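You operate a simulated robot arm through the tools that you are given. There is no shell and no other tool. Be economical: measure what you need, move in short steps, check, and stop when the job is done.

You are at the controls of a simulated robot arm. One attempt, no reset.

JOB
Zero the caliper on the setting block.
Fine: close the jaw on the block, press the zero button, open the jaw again, block back.
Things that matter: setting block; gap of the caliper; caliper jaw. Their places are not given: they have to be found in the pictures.

It is judged by the outcome, as a careful person would: the job done as asked, and still so three seconds after it is handed in. It fails if anything else is knocked over, pushed out of place, dropped, spilled or broken.

ROBOT AND FRAMES
A 7-joint arm with a two-finger parallel gripper, fixed in place. Base frame: the origin is at the foot of the arm, x ahead of it, y to its left, z up; the work surface is at about z = 0. Readings come in mm, degrees, newtons and seconds.
With the tool pointing down near the work surface it reaches from about 220 to 580 mm from the base axis. Its first joint turns from -66.0 to 66.0 degrees. Payload 2.5 kg.
The TCP is the grasp point between the finger pads, 23 mm short of the fingertips. In the tool frame z runs along the fingers and y along their closing line. Largest opening 94 mm; finger width 38, thickness 10; the body of the gripper, 54 by 96 mm, starts 39 mm behind the TCP.
Orientation is that of the tool frame in the base frame, as a unit quaternion [w, x, y, z]. With the fingers straight down and closing along the base's y, the tool's x points along the base's -x, its y along +y and its z along -z.

CONTROLS
- The arm moves only by the tool servo_tool. Its argument "moves" is a list of rows, each a list of 6 numbers: the shift along the base's x, y, z in units of 300 mm (1.0 is 300 mm), then the turn, a rotation vector about the base's x, y, z in units of 60 degrees (1.0 is 60 degrees). In form: [[x, y, z, rx, ry, rz], ...]. A call has 1 to 8 rows; each row is the pose to reach, as a shift and turn from the pose commanded when the call began. "jaw" is the opening, from 0 (shut) to 1 (fully open), set as the call begins (left out, the last holds). A call with a number of a shift or a turn outside -1 to 1 is refused whole. A row lasts 0.2 s, in which the tool goes at most 50 mm and 8.6 degrees; a call with a longer step from one row to the next is refused whole, and so is a gripper value outside its range. A pose out of reach is approached as far as the arm can. The call stops where the force on the tool passes 40 N (or 10 N more than at its start, if that is more) or the arm is blocked; 0.2 s more then pass. Each finger travels about 108 mm/s and halts on what it meets, pressing with about 41 N; the grip force reading is that of the motor and also rises with nothing between the fingers. The clock runs only during rows and for 0.2 s after the last one: add rows that repeat a pose to give the fingers time. It gives the time, the measured TCP pose, the force on the tool (base axes), the opening and the grip force at its end, in the units of the frame above (readings bear some noise), and new pictures: "show" is both (left out), scene, wrist or none.
- Cameras (640 x 400 px; columns grow to the right, rows downward): "scene" is fixed at [134.7, -406.4, 536.6]; the picture's right is [0.79, -0.61, 0.00], its down [-0.34, -0.45, -0.83] and it looks along [0.50, 0.66, -0.56] (base axes); focal length 309 px, centre (320, 200). "wrist" rides on the gripper at [-39, 0, -44] in the tool frame; the picture's right is [0.00, -1.00, 0.00], its down [0.97, 0.00, -0.24] and it looks along [0.24, 0.00, 0.97] (tool axes); focal length 218 px, centre (320, 200).
- pixel_to_xyz(camera, pixels): there is no depth. For up to 12 entries [column, row, z] of the newest picture of that camera ("zoom" is the newest enlarged one), the place [x, y] in the base frame at which the ray of that pixel passes the height z, good to about 3 mm, but the place of the scene camera against the robot may be out by one fixed shift of up to 18 mm in any direction. No time passes.
- zoom(camera, box): a new picture of the part [left, top, right, bottom] of that camera's present view, enlarged. No time passes.
- job_done(): hands the job in; it is judged then, once.

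Work in short steps. Measure before you move; look again where a grasp or a placing could have gone wrong, and mend it. You have 80 turns and 120 pictures in all, those below and enlarged ones among them. Open the gripper and draw the arm clear of the work before you hand the job in, unless the task says otherwise; then end with one line.

The tools are called after "Emit:" by a JSON object that holds its "fn" and its "kwargs". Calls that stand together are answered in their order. servo_tool: Moves the arm, as the interface text tells. Its arguments: {"type":"object","properties":{"moves":{"type":"array","items":{"type":"array","items":{"type":"number"}}},"jaw":{"type":"number"},"show":{"type":"string","enum":["both","scene","wrist","none"]}},"required":["moves"]} The other tools are called the same way: pixel_to_xyz (camera, pixels) gives the place at which the rays of pixels pass given heights; zoom (camera, box) takes an enlarged picture of a part of a camera's view; job_done () hands the job in.

At the start:

```text
t: 0.0
eef_pos: [344.7, 10.7, 304.3]
orientation: [-0.001, 0.0, 1.0, 0.0]
contact_force: [-0.1, 0.0, 0.3]
grip_width: 93.7
gripper_force: 0.0
```

scene: 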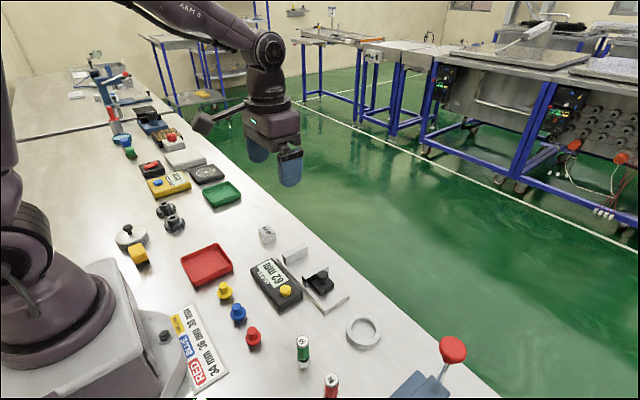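
wrist: 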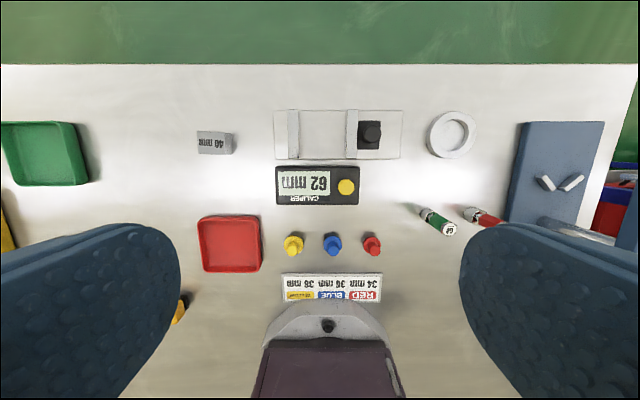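

The pictures show a 40 mm block near wrist (214,143), the caliper rail near (338,134), and the display with its yellow button at (346,187). I enlarge these areas.

Emit:
{"fn": "zoom", "kwargs": {"camera": "wrist", "box": [180, 90, 420, 240]}}

Emit:
{"fn": "zoom", "kwargs": {"camera": "scene", "box": [230, 210, 390, 310]}}

Emit:
{"fn": "pixel_to_xyz", "kwargs": {"camera": "wrist", "pixels": [[198, 153, 0], [230, 153, 0], [214, 143, 20], [275, 158, 0], [401, 158, 0], [275, 110, 0], [403, 110, 0], [289, 158, 20], [300, 158, 20], [347, 158, 20], [346, 187, 20], [369, 132, 30]]}}

```text
2.67 times, centred on (300, 165) of wrist
```

zoom: 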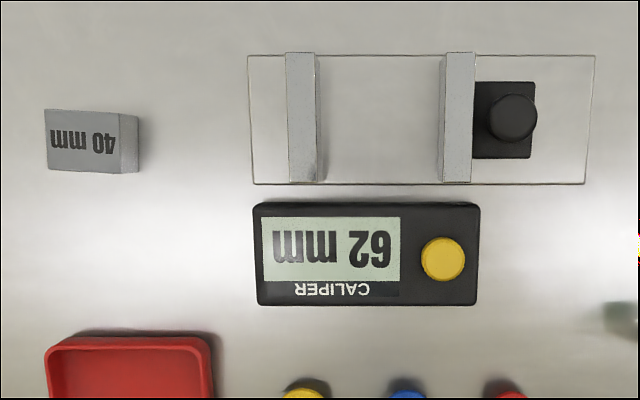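

```text
4.00 times, centred on (310, 260) of scene
```

zoom: 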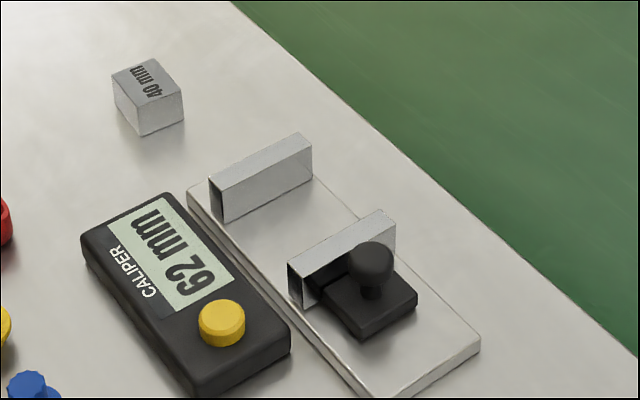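

```text
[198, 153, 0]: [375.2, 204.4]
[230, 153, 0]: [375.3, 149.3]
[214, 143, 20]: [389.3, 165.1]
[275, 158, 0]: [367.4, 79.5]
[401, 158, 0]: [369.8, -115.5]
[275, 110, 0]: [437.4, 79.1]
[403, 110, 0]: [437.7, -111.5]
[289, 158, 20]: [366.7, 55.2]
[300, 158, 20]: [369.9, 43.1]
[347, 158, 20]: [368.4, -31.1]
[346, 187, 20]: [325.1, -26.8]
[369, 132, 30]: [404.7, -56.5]
```

The block's 40 mm runs along y, so it has to be gripped along x to leave those faces free. I move above it while turning the tool +90° about z.

Emit:
{"fn": "servo_tool", "kwargs": {"moves": [[0.02, 0.08, 0, 0, 0, 0.14], [0.04, 0.16, 0, 0, 0, 0.28], [0.06, 0.24, 0, 0, 0, 0.42], [0.08, 0.32, 0, 0, 0, 0.56], [0.1, 0.4, 0, 0, 0, 0.7], [0.12, 0.46, 0, 0, 0, 0.84], [0.144, 0.514, 0, 0, 0, 0.98]], "jaw": 1, "show": "none"}}

Emit:
{"fn": "servo_tool", "kwargs": {"moves": [[0, 0, -0.05, 0, 0, 0.13], [0, 0, -0.1, 0, 0, 0.26], [0, 0, -0.15, 0, 0, 0.39], [0, 0, -0.2, 0, 0, 0.52], [0, 0, -0.25, 0, 0, 0.52]], "show": "both"}}

```text
t: 1.6
eef_pos: [389.0, 166.5, 303.6]
orientation: [0.0, -0.492, 0.871, 0.0]
contact_force: [-0.2, -0.5, -0.1]
grip_width: 93.8
gripper_force: 0.0
```

```text
t: 2.8
eef_pos: [386.0, 167.5, 226.2]
orientation: [0.0, 0.708, -0.706, 0.0]
contact_force: [-0.6, 0.5, 0.2]
grip_width: 94.2
gripper_force: 0.0
```

scene: 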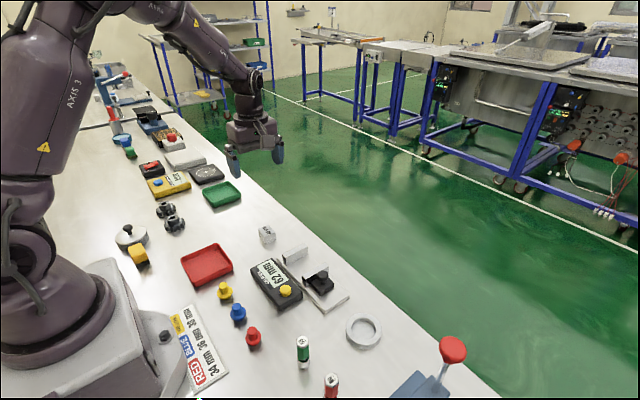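
wrist: 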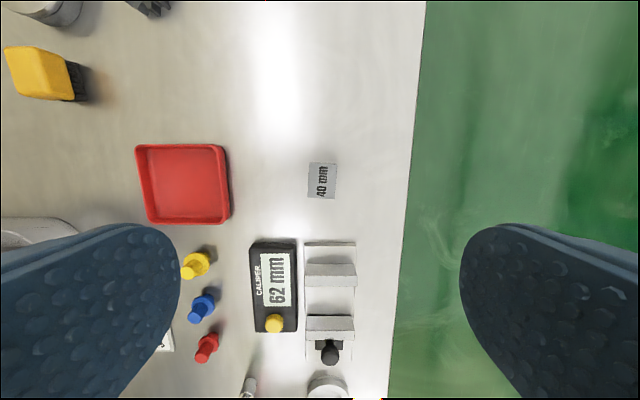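

The block now shows at wrist (322,181) and appears slightly turned, so I enlarge and measure it.

Emit:
{"fn": "zoom", "kwargs": {"camera": "wrist", "box": [282, 150, 362, 200]}}

Emit:
{"fn": "zoom", "kwargs": {"camera": "wrist", "box": [230, 225, 390, 375]}}

Emit:
{"fn": "zoom", "kwargs": {"camera": "scene", "box": [250, 220, 282, 250]}}

```text
8.00 times, centred on (322, 175) of wrist
```

zoom: 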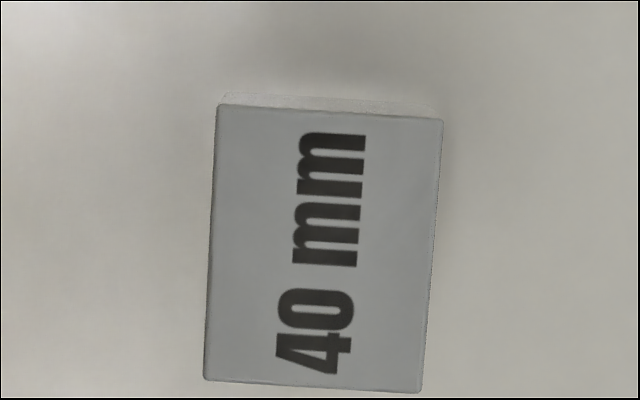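

```text
2.67 times, centred on (310, 300) of wrist
```

zoom: 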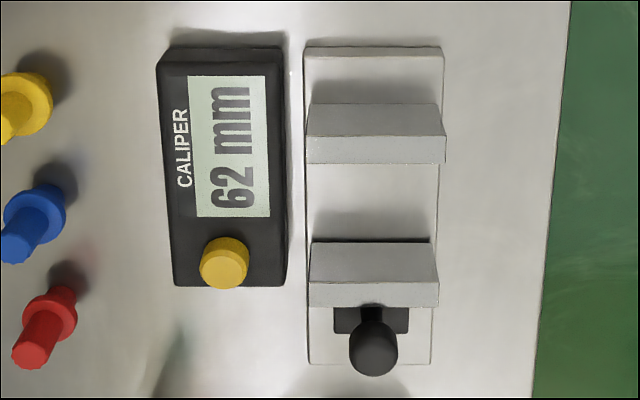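

```text
13.33 times, centred on (266, 235) of scene
```

zoom: 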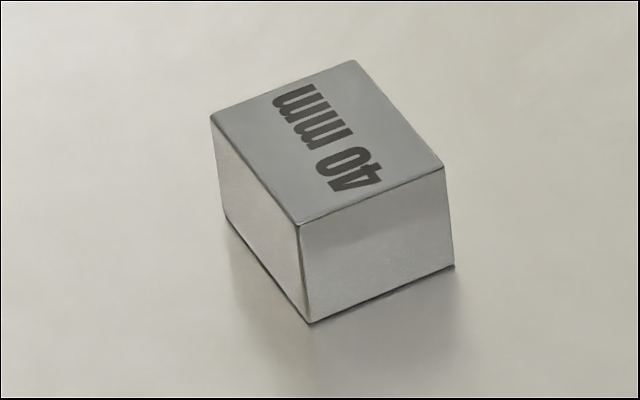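

The block is about 40 × 30 × 28 mm and turned about −3.5°. I compute its top corners and the jaw places.

Emit:
{"fn": "pixel_to_xyz", "kwargs": {"camera": "wrist", "pixels": [[309.25, 163.1, 28], [337.4, 165, 28], [334.75, 198.75, 28], [307.6, 197.5, 28], [305, 275.5, 35], [357, 275.5, 35], [306, 315.5, 35], [353.5, 315.5, 35], [304.4, 242.6, 5], [355.6, 243.0, 5], [344.4, 242.6, 0], [330, 345, 40]]}}

Emit:
{"fn": "pixel_to_xyz", "kwargs": {"camera": "scene", "pixels": [[260.5, 228.4, 28], [276.6, 224.5, 28], [283.3, 232.6, 28], [272.4, 236.9, 28], [266.9, 236.4, 0], [272.9, 244.1, 0], [283.9, 240, 0]]}}

```text
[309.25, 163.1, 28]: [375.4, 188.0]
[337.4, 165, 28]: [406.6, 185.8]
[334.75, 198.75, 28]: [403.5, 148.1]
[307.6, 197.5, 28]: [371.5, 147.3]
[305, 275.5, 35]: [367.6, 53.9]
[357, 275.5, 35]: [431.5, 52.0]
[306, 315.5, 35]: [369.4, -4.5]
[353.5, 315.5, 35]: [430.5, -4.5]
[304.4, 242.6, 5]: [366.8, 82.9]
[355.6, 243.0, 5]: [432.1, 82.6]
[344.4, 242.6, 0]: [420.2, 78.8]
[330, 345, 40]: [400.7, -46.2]
```

```text
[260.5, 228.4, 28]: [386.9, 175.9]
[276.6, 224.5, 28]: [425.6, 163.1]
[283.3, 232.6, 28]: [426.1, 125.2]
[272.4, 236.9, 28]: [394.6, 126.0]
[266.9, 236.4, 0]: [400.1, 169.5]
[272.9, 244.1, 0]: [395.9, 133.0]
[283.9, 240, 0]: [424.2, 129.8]
```

I need the jaw height and inner faces. The top edges sit at wrist rows 276 and 286 (fixed jaw) and 330.7 and 339.7 (slider), and the slider's inner face meets the plate at row 315.7.

Emit:
{"fn": "pixel_to_xyz", "kwargs": {"camera": "wrist", "pixels": [[330, 286, 30], [330, 330.7, 30], [330, 286, 40], [330, 330.7, 40], [330, 286, 35], [330, 330.7, 35], [330, 315.7, 5], [330, 315.7, 8], [330, 263.6, 5], [330, 276, 35], [330, 276, 30], [274, 324, 25]]}}

Emit:
{"fn": "zoom", "kwargs": {"camera": "scene", "box": [270, 235, 350, 310]}}

```text
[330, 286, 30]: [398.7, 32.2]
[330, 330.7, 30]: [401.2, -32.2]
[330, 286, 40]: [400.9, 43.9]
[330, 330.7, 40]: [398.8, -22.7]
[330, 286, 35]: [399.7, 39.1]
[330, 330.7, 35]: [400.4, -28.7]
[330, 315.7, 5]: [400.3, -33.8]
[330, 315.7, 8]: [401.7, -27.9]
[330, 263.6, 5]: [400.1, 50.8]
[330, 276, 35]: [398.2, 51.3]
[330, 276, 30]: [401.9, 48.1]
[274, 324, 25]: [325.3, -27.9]
```

```text
5.33 times, centred on (310, 272) of scene
```

zoom: 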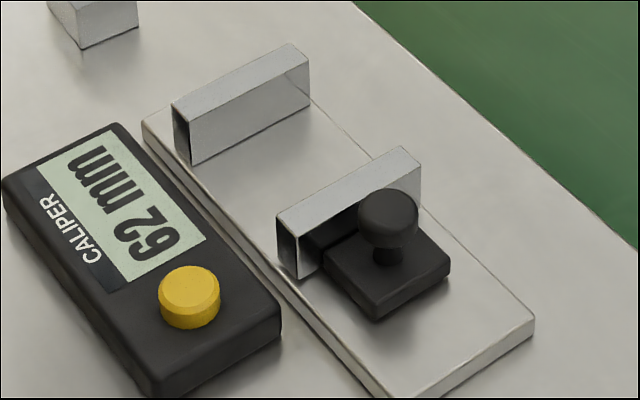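

I line up with the block's −3.5° yaw and descend around it to TCP z≈32. The fingers stay open, one on each x side.

Emit:
{"fn": "servo_tool", "kwargs": {"moves": [[0.004, 0.007, -0.12, 0, 0, -0.06], [0.004, 0.007, -0.25, 0, 0, -0.06], [0.004, 0.007, -0.38, 0, 0, -0.06], [0.004, 0.007, -0.5, 0, 0, -0.06], [0.004, 0.007, -0.5, 0, 0, -0.06]], "show": "wrist"}}

```text
t: 4.0
eef_pos: [389.9, 167.2, 75.9]
orientation: [-0.001, -0.684, 0.729, 0.0]
contact_force: [-0.4, 1.1, -0.2]
grip_width: 94.1
gripper_force: 0.1
```

wrist: 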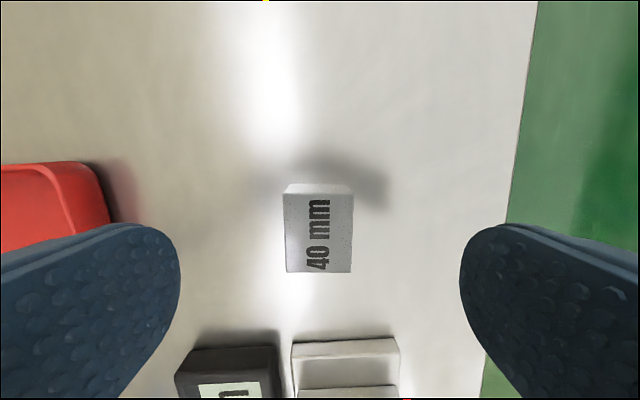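

The block sits square between the fingers, centred near column 318. I measure its top corners once more for the y centring.

Emit:
{"fn": "pixel_to_xyz", "kwargs": {"camera": "wrist", "pixels": [[282, 195, 28], [354, 195, 28], [352, 273, 28], [286, 272, 28], [287, 184, 0], [348, 184, 0], [291, 341, 5], [399, 338, 5]]}}

Emit:
{"fn": "zoom", "kwargs": {"camera": "wrist", "box": [240, 160, 400, 290]}}

```text
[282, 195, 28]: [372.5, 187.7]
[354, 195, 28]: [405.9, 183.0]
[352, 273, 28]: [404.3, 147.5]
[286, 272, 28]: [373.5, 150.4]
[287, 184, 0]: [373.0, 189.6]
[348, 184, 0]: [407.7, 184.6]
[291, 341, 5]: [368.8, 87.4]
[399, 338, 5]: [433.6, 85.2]
```

```text
3.08 times, centred on (320, 225) of wrist
```

zoom: 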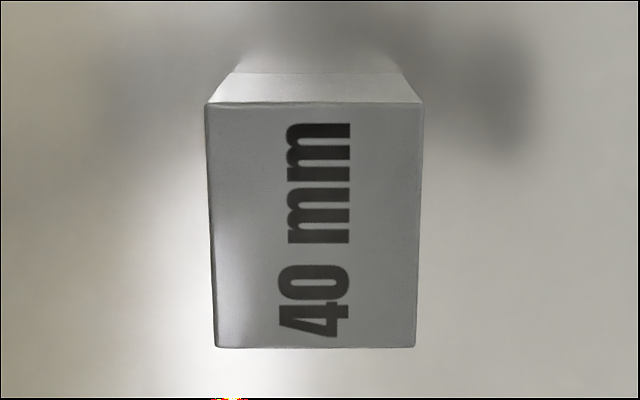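

It is well centred at (389,167). I descend 45 mm and close.

Emit:
{"fn": "servo_tool", "kwargs": {"moves": [[0, 0, -0.08, 0, 0, 0], [0, 0, -0.15, 0, 0, 0], [0, 0, -0.15, 0, 0, 0]], "show": "none"}}

Emit:
{"fn": "servo_tool", "kwargs": {"moves": [[0, 0, 0, 0, 0, 0], [0, 0, 0, 0, 0, 0], [0, 0, 0, 0, 0, 0]], "jaw": 0.2, "show": "wrist"}}

```text
t: 4.8
eef_pos: [388.8, 166.1, 33.0]
orientation: [0.0, -0.685, 0.729, 0.0]
contact_force: [-0.1, 0.1, -0.1]
grip_width: 93.9
gripper_force: 0.0
```

```text
t: 5.6
eef_pos: [387.9, 168.9, 33.2]
orientation: [-0.001, -0.685, 0.729, 0.001]
contact_force: [-0.7, 0.0, -0.1]
grip_width: 31.1
gripper_force: 40.7
```

wrist: 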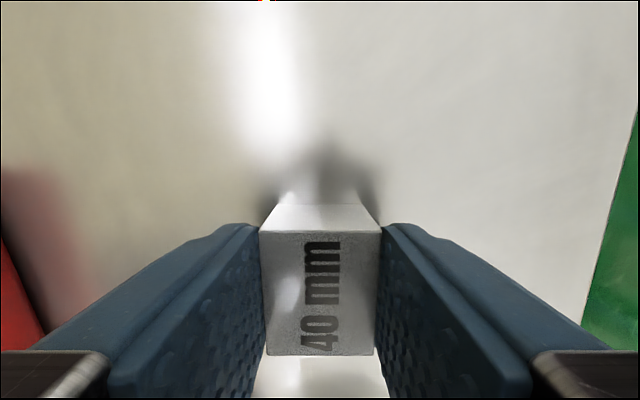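

The block is held (31 mm wide, 41 N). I lift it 100 mm, square the yaw, and carry it above the gap.

Emit:
{"fn": "servo_tool", "kwargs": {"moves": [[0, 0, 0.1, 0, 0, 0], [0, 0, 0.22, 0, 0, 0.03], [0, -0.02, 0.34, 0, 0, 0.06], [0.01, -0.15, 0.34, 0, 0, 0.06], [0.02, -0.28, 0.34, 0, 0, 0.06], [0.03, -0.41, 0.34, 0, 0, 0.06], [0.036, -0.54, 0.34, 0, 0, 0.06], [0.036, -0.54, 0.34, 0, 0, 0.06]]}}

```text
t: 7.4
eef_pos: [401.6, 6.3, 132.7]
orientation: [0.0, 0.707, -0.707, -0.001]
contact_force: [0.9, -0.2, -3.1]
grip_width: 31.2
gripper_force: 41.2
```

scene: 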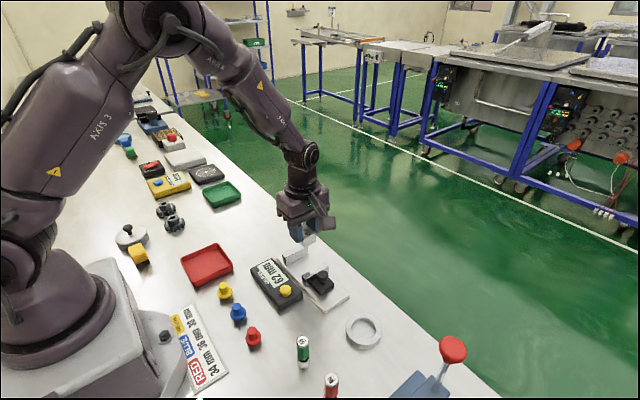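
wrist: 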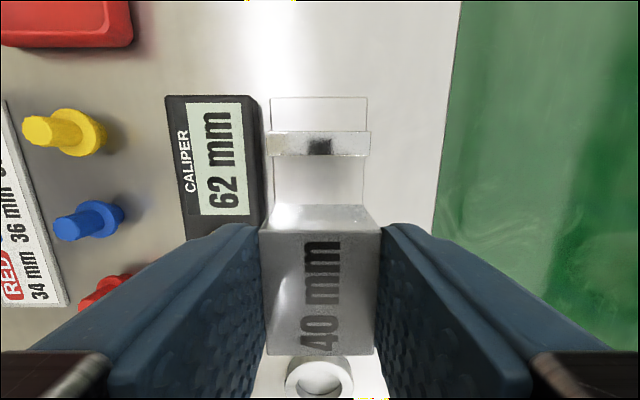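

The fixed jaw's top face shows at wrist rows 131–156, almost straight below the camera. I measure it.

Emit:
{"fn": "zoom", "kwargs": {"camera": "wrist", "box": [240, 80, 400, 180]}}

Emit:
{"fn": "pixel_to_xyz", "kwargs": {"camera": "wrist", "pixels": [[318, 156, 35], [318, 131, 35], [318, 156, 30], [318, 131, 30], [266, 145, 35], [371, 145, 35], [318, 97, 5], [270, 97, 5], [367, 97, 5]]}}

Emit:
{"fn": "pixel_to_xyz", "kwargs": {"camera": "wrist", "pixels": [[318, 156, 35], [318, 156, 35], [318, 156, 35], [272, 100, 0], [261, 205, 20]]}}

Emit:
{"fn": "zoom", "kwargs": {"camera": "scene", "box": [250, 210, 350, 310]}}

```text
4.00 times, centred on (320, 130) of wrist
```

zoom: 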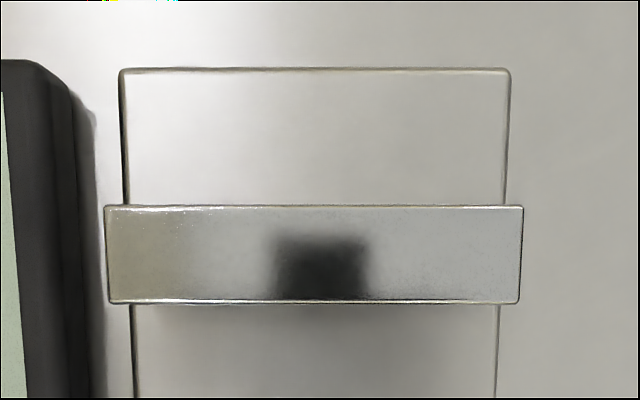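

```text
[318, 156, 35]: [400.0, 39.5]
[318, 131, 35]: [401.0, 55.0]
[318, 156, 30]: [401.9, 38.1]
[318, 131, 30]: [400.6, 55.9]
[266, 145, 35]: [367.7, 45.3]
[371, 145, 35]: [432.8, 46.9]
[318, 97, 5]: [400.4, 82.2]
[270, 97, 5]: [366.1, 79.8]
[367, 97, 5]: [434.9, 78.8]
```

```text
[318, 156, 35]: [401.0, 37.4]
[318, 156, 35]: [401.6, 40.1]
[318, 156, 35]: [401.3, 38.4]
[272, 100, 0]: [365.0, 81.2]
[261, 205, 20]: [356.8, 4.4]
```

```text
4.00 times, centred on (300, 260) of scene
```

zoom: 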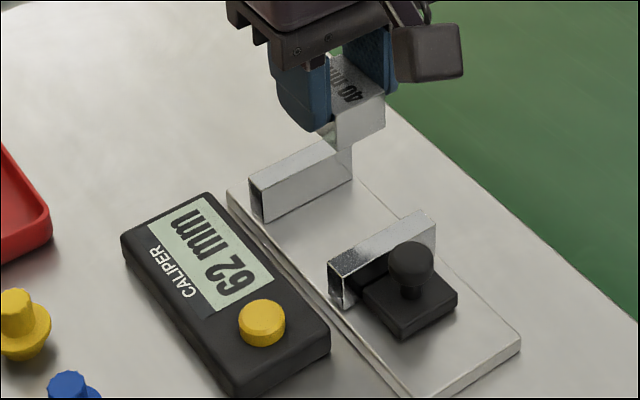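

Over several readings the fixed jaw's inner face is at y≈38.7, so the slider's is near −23. I shift +9 mm in y, leaving 4–5 mm to the fixed jaw, and go down to about 15 mm above the plate.

Emit:
{"fn": "servo_tool", "kwargs": {"moves": [[0, 0.03, -0.05, 0, 0, 0], [0, 0.03, -0.13, 0, 0, 0], [0, 0.03, -0.2, 0, 0, 0], [0, 0.03, -0.2, 0, 0, 0]]}}

```text
t: 8.4
eef_pos: [402.3, 14.5, 72.6]
orientation: [0.0, -0.707, 0.707, 0.0]
contact_force: [0.2, -0.3, -2.3]
grip_width: 31.5
gripper_force: 40.7
```

scene: 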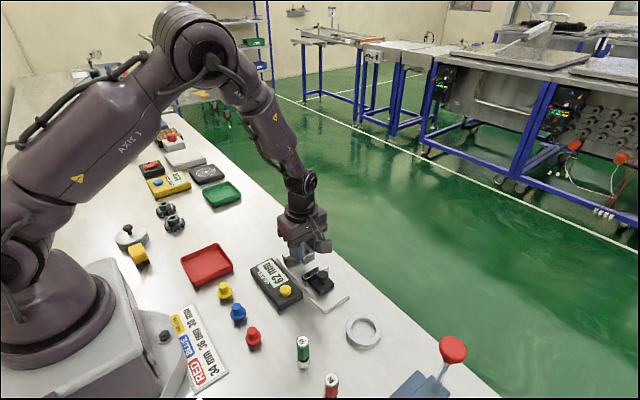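
wrist: 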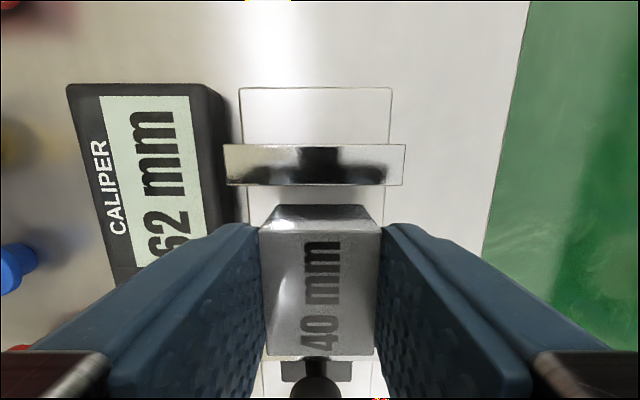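

The block's lower +y edge is at row 205 and the jaw's inner edge at row 185. I check the clearance before going in.

Emit:
{"fn": "pixel_to_xyz", "kwargs": {"camera": "wrist", "pixels": [[318, 185, 35], [318, 185, 35], [318, 185, 32], [318, 205, 40], [318, 205, 40], [226, 165, 35], [405, 165, 35]]}}

Emit:
{"fn": "zoom", "kwargs": {"camera": "scene", "box": [250, 210, 350, 310]}}

```text
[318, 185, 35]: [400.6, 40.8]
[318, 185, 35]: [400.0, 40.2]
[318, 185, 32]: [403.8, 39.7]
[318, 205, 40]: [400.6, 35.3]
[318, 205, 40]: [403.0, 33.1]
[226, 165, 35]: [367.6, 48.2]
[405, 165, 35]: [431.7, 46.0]
```

```text
4.00 times, centred on (300, 260) of scene
```

zoom: 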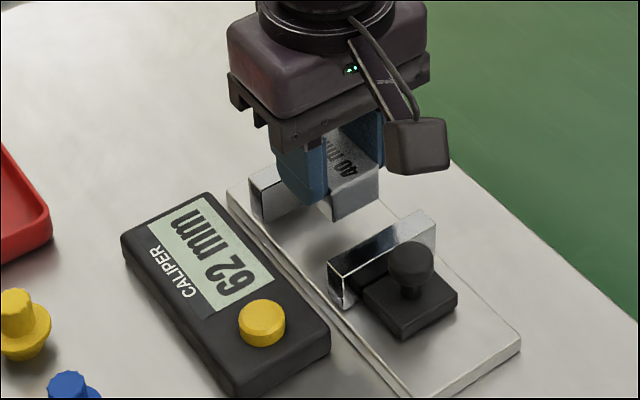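

There is about 5 mm clearance to the fixed jaw and plenty to the slider. I lower 27 mm, then go in small steps watching for contact.

Emit:
{"fn": "servo_tool", "kwargs": {"moves": [[0, 0, -0.05, 0, 0, 0], [0, 0, -0.09, 0, 0, 0], [0, 0, -0.09, 0, 0, 0]], "show": "none"}}

Emit:
{"fn": "servo_tool", "kwargs": {"moves": [[0, 0, -0.005, 0, 0, 0], [0, 0, -0.01, 0, 0, 0], [0, 0, -0.01, 0, 0, 0]], "show": "scene"}}

Emit:
{"fn": "zoom", "kwargs": {"camera": "scene", "box": [260, 220, 340, 300]}}

```text
t: 9.2
eef_pos: [402.4, 13.3, 48.0]
orientation: [0.0, -0.707, 0.707, 0.0]
contact_force: [0.4, -0.7, -2.9]
grip_width: 31.2
gripper_force: 40.9
```

```text
t: 10.0
eef_pos: [400.4, 13.9, 46.2]
orientation: [0.0, -0.707, 0.707, -0.001]
contact_force: [-0.2, -0.4, -3.0]
grip_width: 31.2
gripper_force: 41.0
```

scene: 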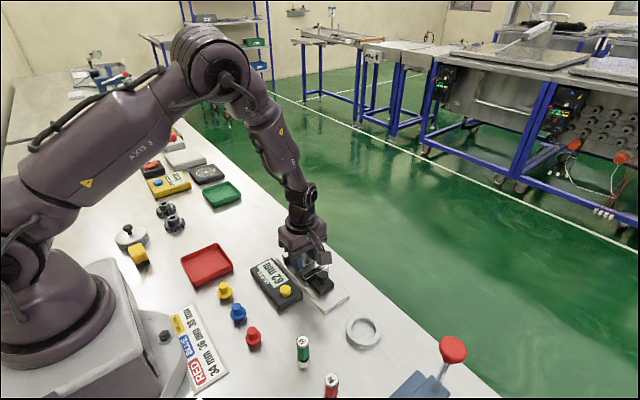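

```text
5.00 times, centred on (300, 260) of scene
```

zoom: 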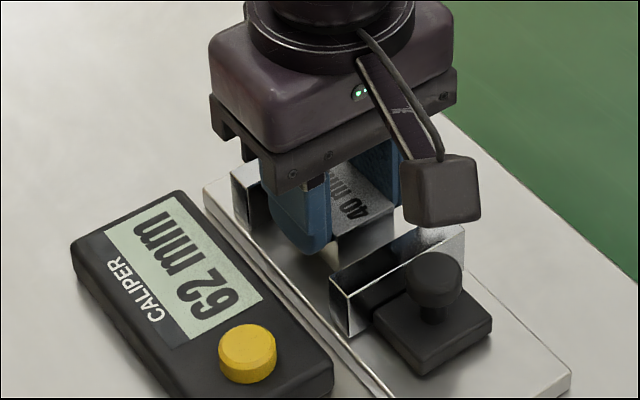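

The force is still only the block's weight, with the block bottom at about z 13. I go on down in 1 mm rows.

Emit:
{"fn": "servo_tool", "kwargs": {"moves": [[0, 0, -0.004, 0, 0, 0], [0, 0, -0.008, 0, 0, 0], [0, 0, -0.012, 0, 0, 0], [0, 0, -0.012, 0, 0, 0]], "show": "none"}}

Emit:
{"fn": "servo_tool", "kwargs": {"moves": [[0, 0, -0.004, 0, 0, 0], [0, 0, -0.007, 0, 0, 0], [0, 0, -0.007, 0, 0, 0]], "show": "none"}}

```text
t: 11.1
eef_pos: [400.6, 13.1, 43.6]
orientation: [0.0, 0.707, -0.707, 0.001]
contact_force: [-2.1, 0.5, 4.9]
grip_width: 31.4
gripper_force: 40.9
stopped in row 4: the force on the tool passed its limit (the readings are from after the stop); the commanded pose is now the measured one
```

```text
t: 11.7
eef_pos: [400.6, 14.6, 43.6]
orientation: [0.0, 0.708, -0.707, 0.001]
contact_force: [-1.1, -0.2, 4.5]
grip_width: 31.5
gripper_force: 41.3
stopped in row 3: the force on the tool passed its limit (the readings are from after the stop); the commanded pose is now the measured one
```

The block touched the plate at TCP z 43.6 (plate top at about 10 mm). I open to only about 50 mm, to stay clear of the display box.

Emit:
{"fn": "servo_tool", "kwargs": {"moves": [[0, 0, 0, 0, 0, 0], [0, 0, 0, 0, 0, 0]], "jaw": 0.52, "show": "wrist"}}

```text
t: 12.3
eef_pos: [400.5, 14.2, 43.4]
orientation: [0.0, 0.708, -0.706, 0.0]
contact_force: [-0.2, 0.9, -0.4]
grip_width: 48.8
gripper_force: 0.1
```

wrist: 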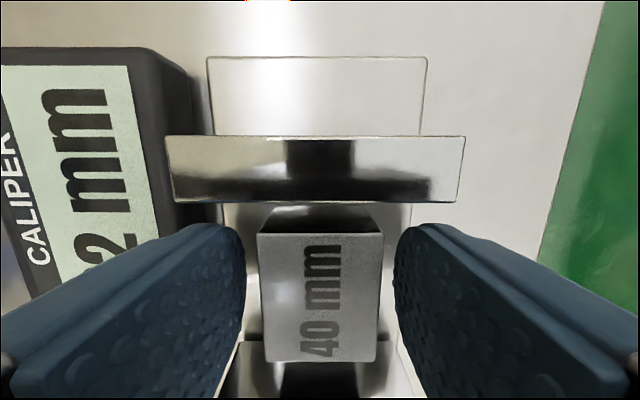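

The block is free and upright. I rise 100 mm and move back toward −y to view the slider's knob and gap.

Emit:
{"fn": "servo_tool", "kwargs": {"moves": [[0, 0, 0.1, 0, 0, 0], [0, 0, 0.25, 0, 0, 0], [0, -0.08, 0.4, 0, 0, 0], [0, -0.2, 0.4, 0, 0, 0], [0, -0.2, 0.4, 0, 0, 0]], "show": "both"}}

Emit:
{"fn": "zoom", "kwargs": {"camera": "wrist", "box": [220, 80, 420, 300]}}

Emit:
{"fn": "zoom", "kwargs": {"camera": "scene", "box": [270, 235, 350, 310]}}

```text
refused: row 3 steps farther than a row can; nothing moved
```

```text
1.82 times, centred on (320, 190) of wrist
```

zoom: 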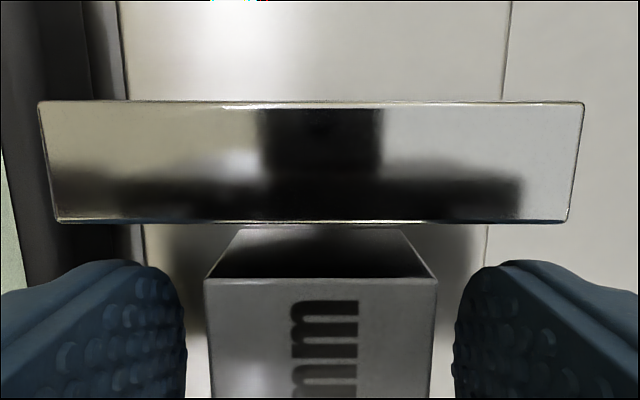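

```text
5.33 times, centred on (310, 272) of scene
```

zoom: 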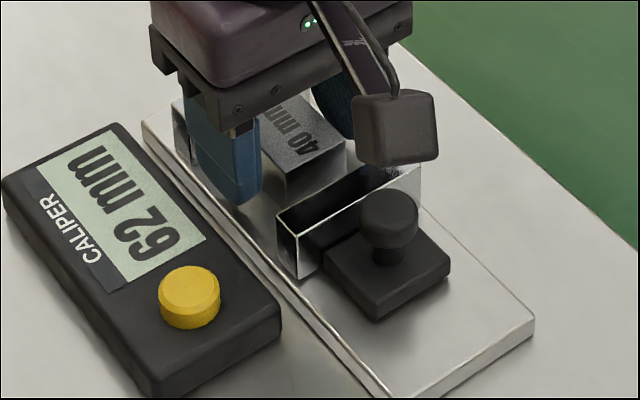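

One step was too long and the call was refused, so I repeat it with smaller rows.

Emit:
{"fn": "servo_tool", "kwargs": {"moves": [[0, 0, 0.1, 0, 0, 0], [0, 0, 0.25, 0, 0, 0], [0, 0, 0.4, 0, 0, 0], [0, -0.15, 0.4, 0, 0, 0], [0, -0.25, 0.4, 0, 0, 0], [0, -0.25, 0.4, 0, 0, 0]], "show": "both"}}

Emit:
{"fn": "zoom", "kwargs": {"camera": "wrist", "box": [220, 80, 420, 280]}}

Emit:
{"fn": "zoom", "kwargs": {"camera": "scene", "box": [270, 235, 350, 310]}}

```text
t: 13.7
eef_pos: [404.2, -61.2, 164.6]
orientation: [-0.001, 0.708, -0.707, 0.0]
contact_force: [0.0, 1.0, 0.7]
grip_width: 48.9
gripper_force: 0.0
```

scene: 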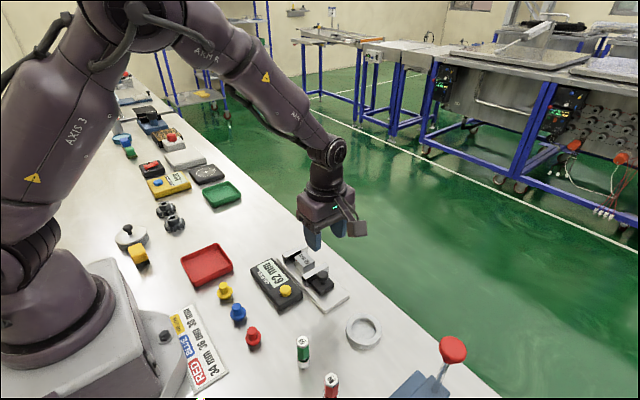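
wrist: 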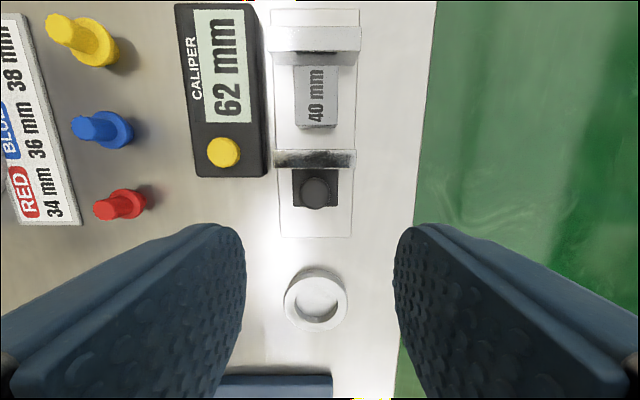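

```text
2.00 times, centred on (320, 180) of wrist
```

zoom: 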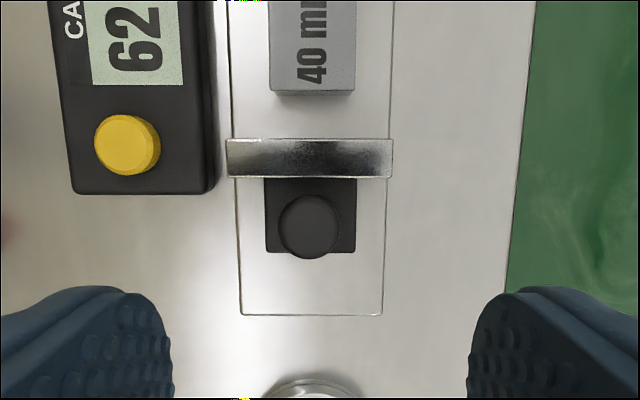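

```text
5.33 times, centred on (310, 272) of scene
```

zoom: 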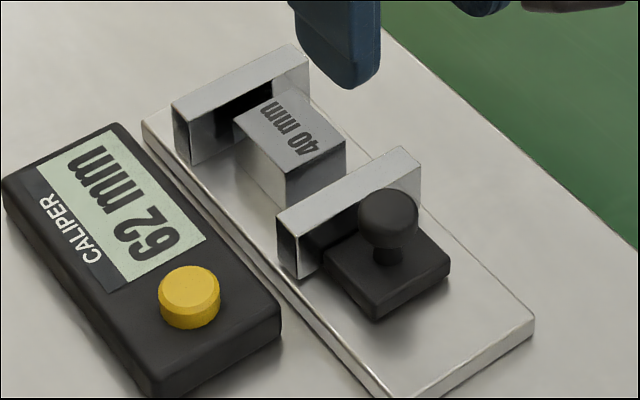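

The block stands well between the jaws. Next I measure the knob (wrist centre about (315,193)), the slider edges and the button.

Emit:
{"fn": "pixel_to_xyz", "kwargs": {"camera": "wrist", "pixels": [[315, 193, 50], [299, 193, 50], [330, 193, 50], [315, 209, 50], [315, 177.5, 50], [315, 168.5, 38], [315, 150, 38], [315, 206, 20], [223, 152, 28], [267, 170, 20], [315, 238, 10], [318, 125, 38]]}}

Emit:
{"fn": "pixel_to_xyz", "kwargs": {"camera": "scene", "pixels": [[314.7, 260.2, 38], [303.7, 268.3, 38], [301.8, 274.5, 38], [325.4, 262.2, 38], [322.5, 272.5, 45], [322.5, 272.5, 55], [320.5, 294, 20], [334.5, 285.5, 20], [328, 310, 10], [285, 287, 28]]}}

```text
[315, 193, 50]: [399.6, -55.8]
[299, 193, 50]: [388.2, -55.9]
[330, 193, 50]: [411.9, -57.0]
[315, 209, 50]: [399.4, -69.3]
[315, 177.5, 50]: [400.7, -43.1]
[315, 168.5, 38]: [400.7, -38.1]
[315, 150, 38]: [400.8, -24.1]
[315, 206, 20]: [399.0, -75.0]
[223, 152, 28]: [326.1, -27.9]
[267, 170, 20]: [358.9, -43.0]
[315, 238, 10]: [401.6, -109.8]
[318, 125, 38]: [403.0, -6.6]
```

```text
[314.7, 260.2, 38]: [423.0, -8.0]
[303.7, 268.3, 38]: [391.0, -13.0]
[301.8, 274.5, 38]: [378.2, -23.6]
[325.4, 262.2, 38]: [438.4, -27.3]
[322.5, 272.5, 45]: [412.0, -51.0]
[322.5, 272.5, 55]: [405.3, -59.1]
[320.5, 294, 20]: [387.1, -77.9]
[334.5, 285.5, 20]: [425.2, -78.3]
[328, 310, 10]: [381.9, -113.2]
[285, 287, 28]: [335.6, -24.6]
```

The knob head is centred near (400,−56), about 23 mm wide, with its top at z≈52. The slider jaw's back face is at y≈−38. I grip it with TCP at y≈−62, z≈52, so the fingers (y −81..−43) clear the jaw.

Emit:
{"fn": "servo_tool", "kwargs": {"moves": [[0, -0.006, -0.12, 0, 0, 0], [0, -0.006, -0.25, 0, 0, 0], [0, -0.006, -0.3, 0, 0, 0], [0, -0.006, -0.3, 0, 0, 0]], "show": "both"}}

Emit:
{"fn": "zoom", "kwargs": {"camera": "scene", "box": [270, 235, 350, 310]}}

```text
t: 14.7
eef_pos: [402.0, -62.7, 75.4]
orientation: [0.0, 0.707, -0.707, 0.002]
contact_force: [-0.1, 0.0, -0.2]
grip_width: 48.9
gripper_force: 0.1
```

scene: 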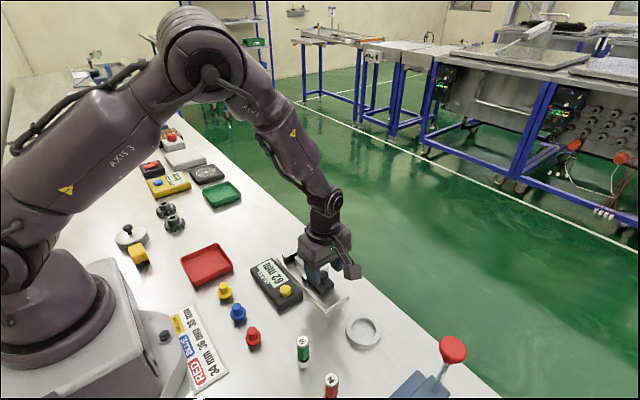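
wrist: 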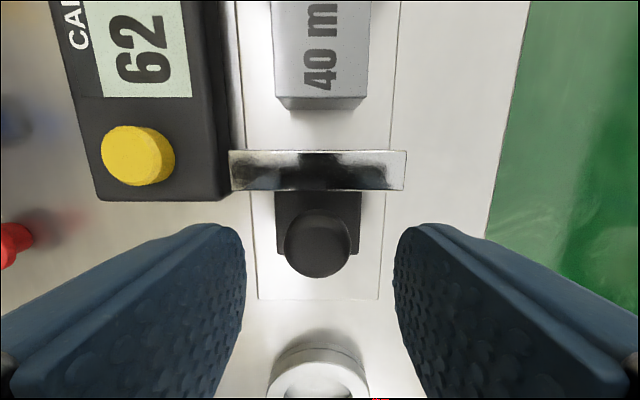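

```text
5.33 times, centred on (310, 272) of scene
```

zoom: 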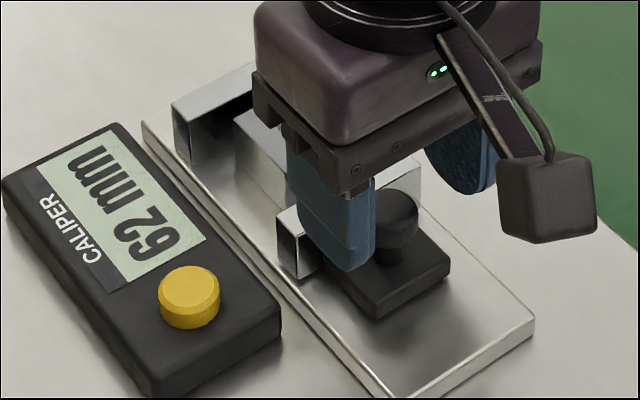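

The jaw's back edge (row 190) works out to y≈−40 and the fingers' front edge is at about −43, so it is clear. I lower 23 mm and close on the knob.

Emit:
{"fn": "servo_tool", "kwargs": {"moves": [[0, -0.003, -0.04, 0, 0, 0], [0, -0.003, -0.077, 0, 0, 0], [0, -0.003, -0.077, 0, 0, 0]], "show": "none"}}

Emit:
{"fn": "servo_tool", "kwargs": {"moves": [[0, 0, 0, 0, 0, 0], [0, 0, 0, 0, 0, 0], [0, 0, 0, 0, 0, 0]], "jaw": 0.1, "show": "both"}}

Emit:
{"fn": "zoom", "kwargs": {"camera": "scene", "box": [270, 235, 350, 310]}}

```text
t: 15.5
eef_pos: [400.6, -63.7, 50.3]
orientation: [-0.001, 0.707, -0.707, 0.0]
contact_force: [0.4, -0.3, -0.6]
grip_width: 49.0
gripper_force: 0.1
```

```text
t: 16.3
eef_pos: [399.8, -63.5, 49.9]
orientation: [-0.001, -0.707, 0.707, 0.0]
contact_force: [-1.4, 0.3, -1.1]
grip_width: 23.2
gripper_force: 45.1
```

scene: 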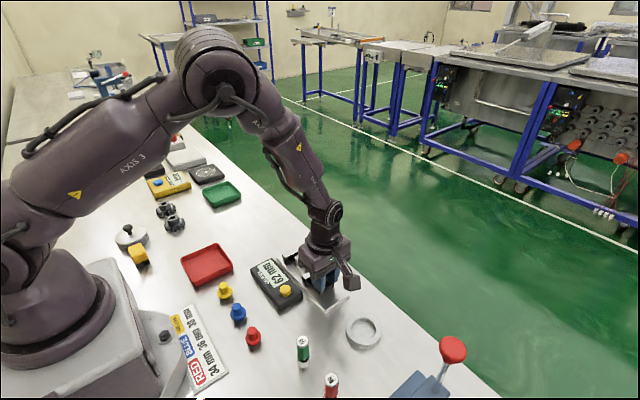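
wrist: 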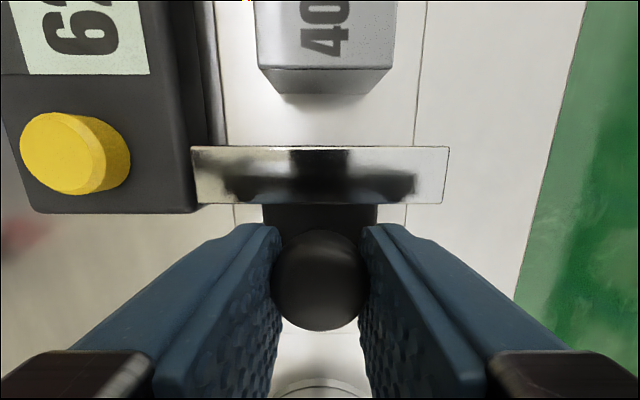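

```text
5.33 times, centred on (310, 272) of scene
```

zoom: 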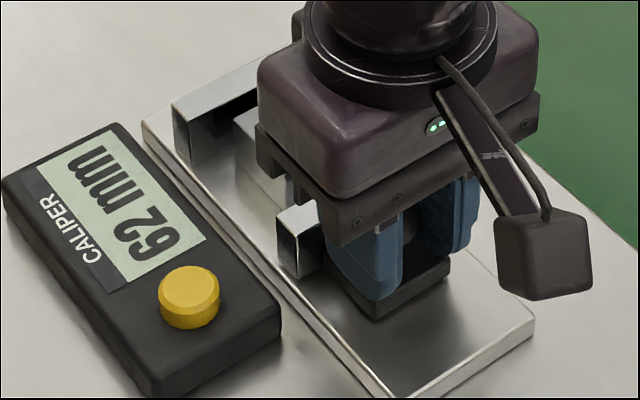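

The knob is gripped (23 mm wide). I draw the slider 12 mm toward +y and watch the display and forces.

Emit:
{"fn": "servo_tool", "kwargs": {"moves": [[0, 0.01, 0, 0, 0, 0], [0, 0.025, 0, 0, 0, 0], [0, 0.04, 0, 0, 0, 0], [0, 0.04, 0, 0, 0, 0]], "show": "both"}}

Emit:
{"fn": "zoom", "kwargs": {"camera": "scene", "box": [270, 235, 350, 310]}}

```text
t: 17.3
eef_pos: [400.6, -52.0, 50.0]
orientation: [0.001, 0.707, -0.707, 0.001]
contact_force: [0.6, -0.6, 0.5]
grip_width: 23.5
gripper_force: 44.8
```

scene: 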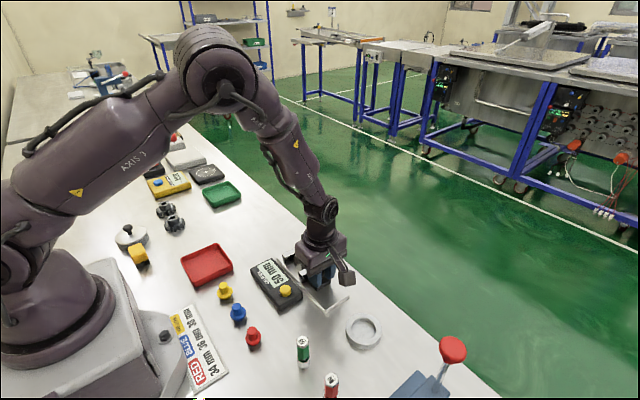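
wrist: 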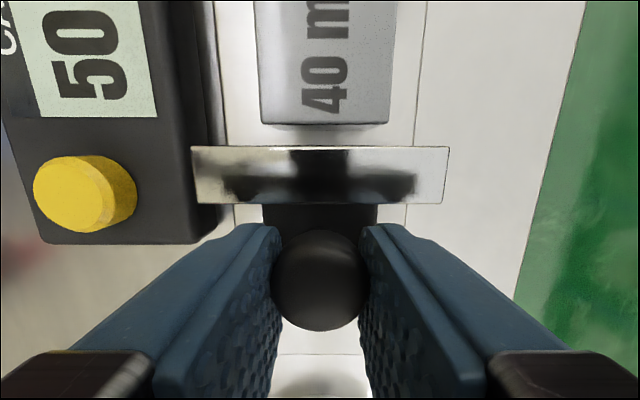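

```text
5.33 times, centred on (310, 272) of scene
```

zoom: 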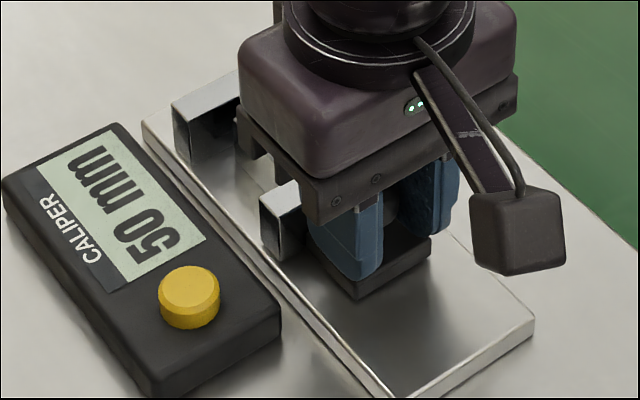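

The display now reads 50 mm, so the slider follows. I continue 7 mm, then in 1 mm rows until it stops on the block.

Emit:
{"fn": "servo_tool", "kwargs": {"moves": [[0, 0.012, 0, 0, 0, 0], [0, 0.024, 0, 0, 0, 0], [0, 0.028, 0, 0, 0, 0], [0, 0.031, 0, 0, 0, 0], [0, 0.034, 0, 0, 0, 0], [0, 0.036, 0, 0, 0, 0], [0, 0.038, 0, 0, 0, 0], [0, 0.04, 0, 0, 0, 0]], "show": "both"}}

Emit:
{"fn": "zoom", "kwargs": {"camera": "scene", "box": [270, 235, 350, 310]}}

```text
t: 19.2
eef_pos: [400.6, -41.0, 50.5]
orientation: [0.002, 0.708, -0.706, -0.001]
contact_force: [-2.0, 0.7, 2.5]
grip_width: 23.2
gripper_force: 44.6
stopped in row 8: the force on the tool passed its limit (the readings are from after the stop); the commanded pose is now the measured one
```

scene: 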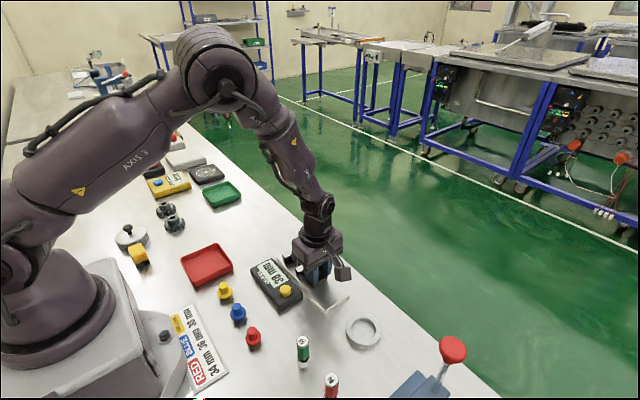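
wrist: 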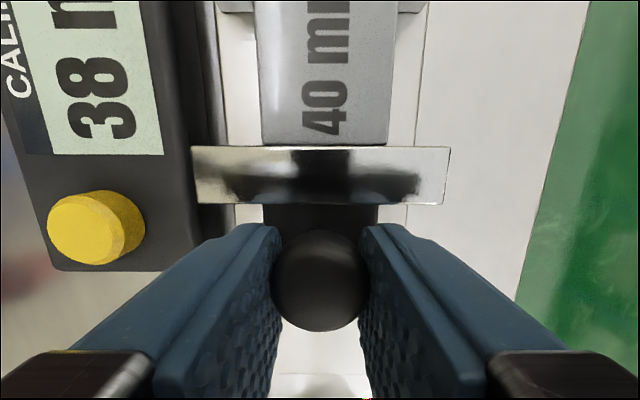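

```text
5.33 times, centred on (310, 272) of scene
```

zoom: 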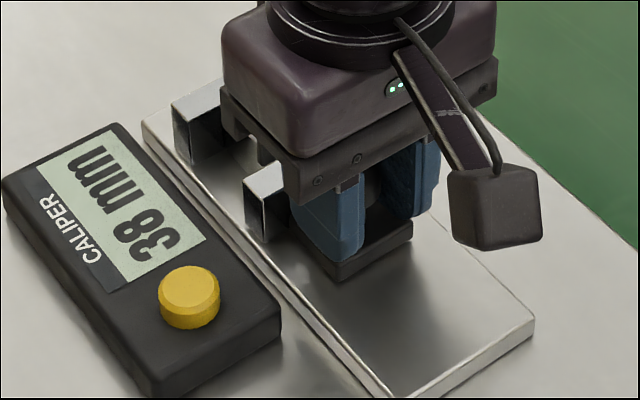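

It stopped on force with the display at 38 mm, so the raw scale is 2 mm off. I push gently once more to confirm the block is tight.

Emit:
{"fn": "servo_tool", "kwargs": {"moves": [[0, 0.004, 0, 0, 0, 0], [0, 0.008, 0, 0, 0, 0], [0, 0.008, 0, 0, 0, 0]], "show": "wrist"}}

Emit:
{"fn": "zoom", "kwargs": {"camera": "wrist", "box": [180, 0, 460, 220]}}

```text
t: 20.0
eef_pos: [399.0, -38.7, 49.8]
orientation: [0.002, 0.707, -0.707, -0.001]
contact_force: [-2.0, -9.3, 6.2]
grip_width: 23.1
gripper_force: 44.7
```

wrist: 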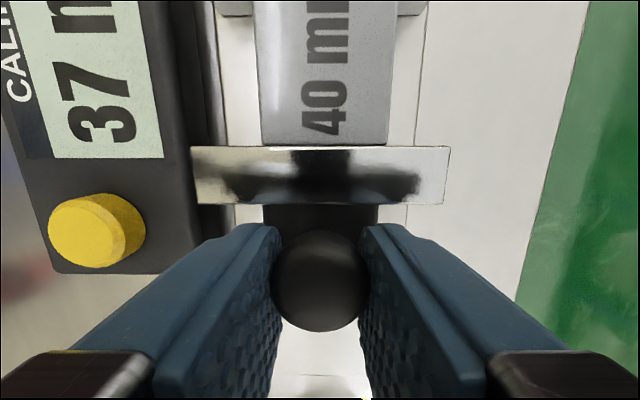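

```text
1.82 times, centred on (320, 110) of wrist
```

zoom: 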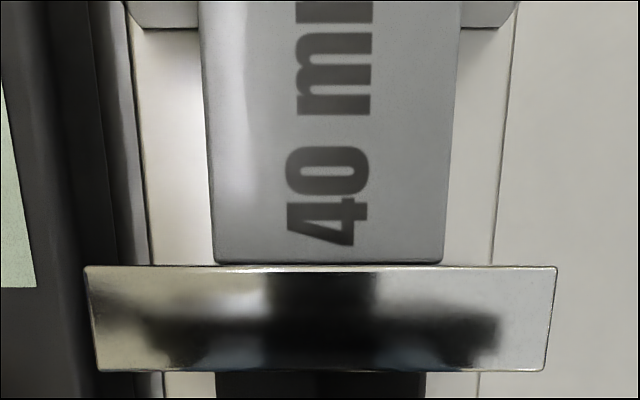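

The display moved to 37 with about 9 N, so the block may still be settling. I push in further small steps until the reading stops.

Emit:
{"fn": "servo_tool", "kwargs": {"moves": [[0, 0.003, 0, 0, 0, 0], [0, 0.006, 0, 0, 0, 0], [0, 0.009, 0, 0, 0, 0], [0, 0.012, 0, 0, 0, 0], [0, 0.012, 0, 0, 0, 0]], "show": "both"}}

Emit:
{"fn": "zoom", "kwargs": {"camera": "scene", "box": [260, 230, 340, 305]}}

```text
t: 21.2
eef_pos: [399.7, -36.9, 49.2]
orientation: [-0.004, -0.705, 0.709, -0.001]
contact_force: [6.9, -26.5, 10.0]
grip_width: 23.5
gripper_force: 45.7
```

scene: 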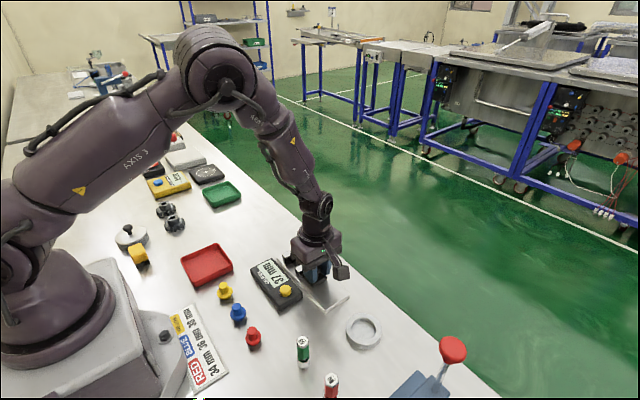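
wrist: 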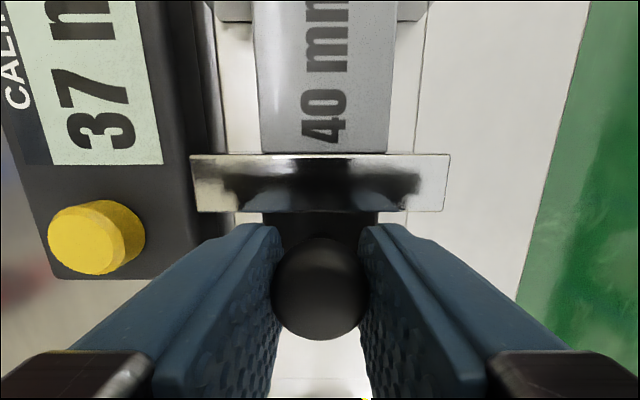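

```text
5.33 times, centred on (300, 268) of scene
```

zoom: 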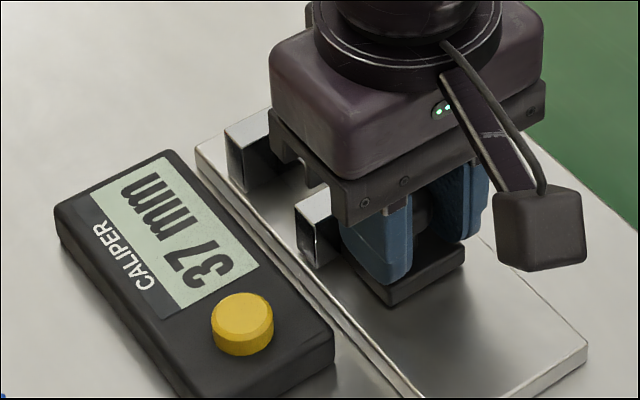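

The reading holds at 37 under 26 N while the knob slips in the pads, so the jaw is fully closed on the block. I ease off about 2 mm of elastic push, open the fingers and rise.

Emit:
{"fn": "servo_tool", "kwargs": {"moves": [[0, -0.006, 0, 0, 0, 0], [0, -0.006, 0, 0, 0, 0]], "show": "none"}}

Emit:
{"fn": "servo_tool", "kwargs": {"moves": [[0, 0, 0, 0, 0, 0], [0, 0, 0, 0, 0, 0], [0, 0, 0.1, 0, 0, 0], [0, 0, 0.25, 0, 0, 0], [0, 0, 0.4, 0, 0, 0], [0, 0, 0.4, 0, 0, 0]], "jaw": 0.5, "show": "both"}}

Emit:
{"fn": "zoom", "kwargs": {"camera": "scene", "box": [260, 230, 340, 305]}}

Emit:
{"fn": "zoom", "kwargs": {"camera": "wrist", "box": [170, 0, 390, 220]}}

```text
t: 21.8
eef_pos: [400.3, -37.9, 49.3]
orientation: [-0.003, -0.707, 0.707, -0.001]
contact_force: [5.5, -20.0, 17.9]
grip_width: 23.4
gripper_force: 45.2
```

```text
t: 23.2
eef_pos: [400.2, -37.0, 171.1]
orientation: [0.002, 0.708, -0.706, -0.002]
contact_force: [-0.1, -0.2, -0.8]
grip_width: 46.7
gripper_force: 0.1
```

scene: 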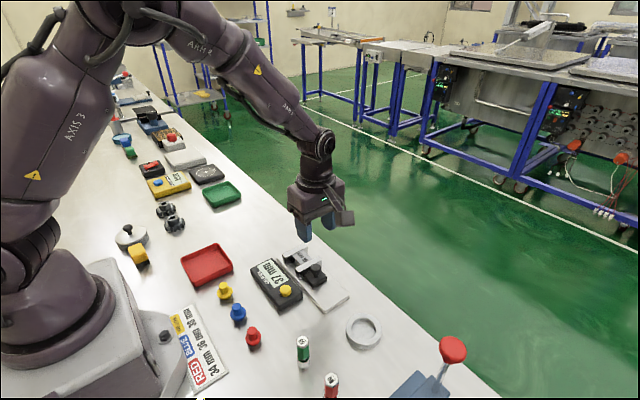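
wrist: 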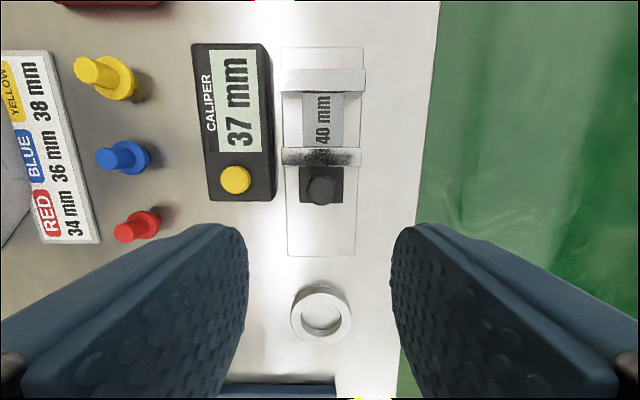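

```text
5.33 times, centred on (300, 268) of scene
```

zoom: 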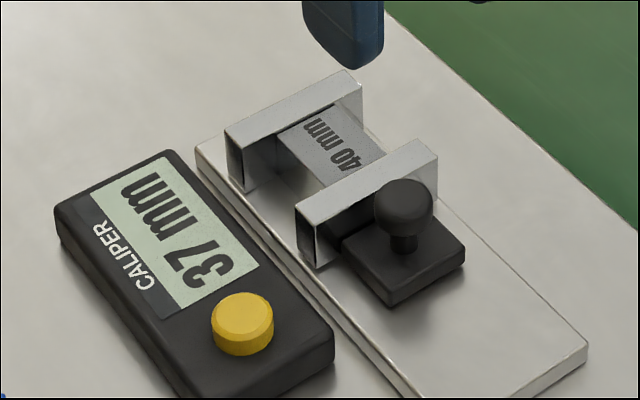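

```text
1.82 times, centred on (280, 110) of wrist
```

zoom: 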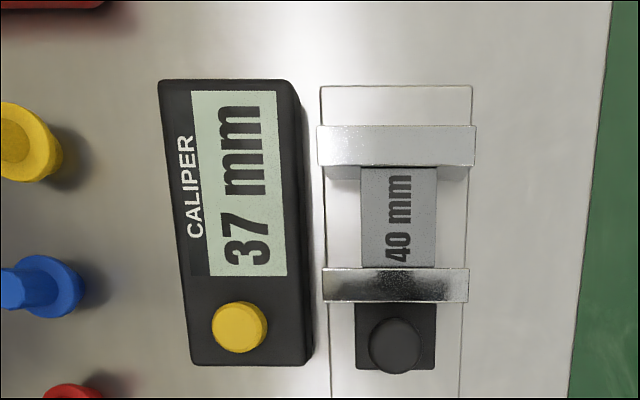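

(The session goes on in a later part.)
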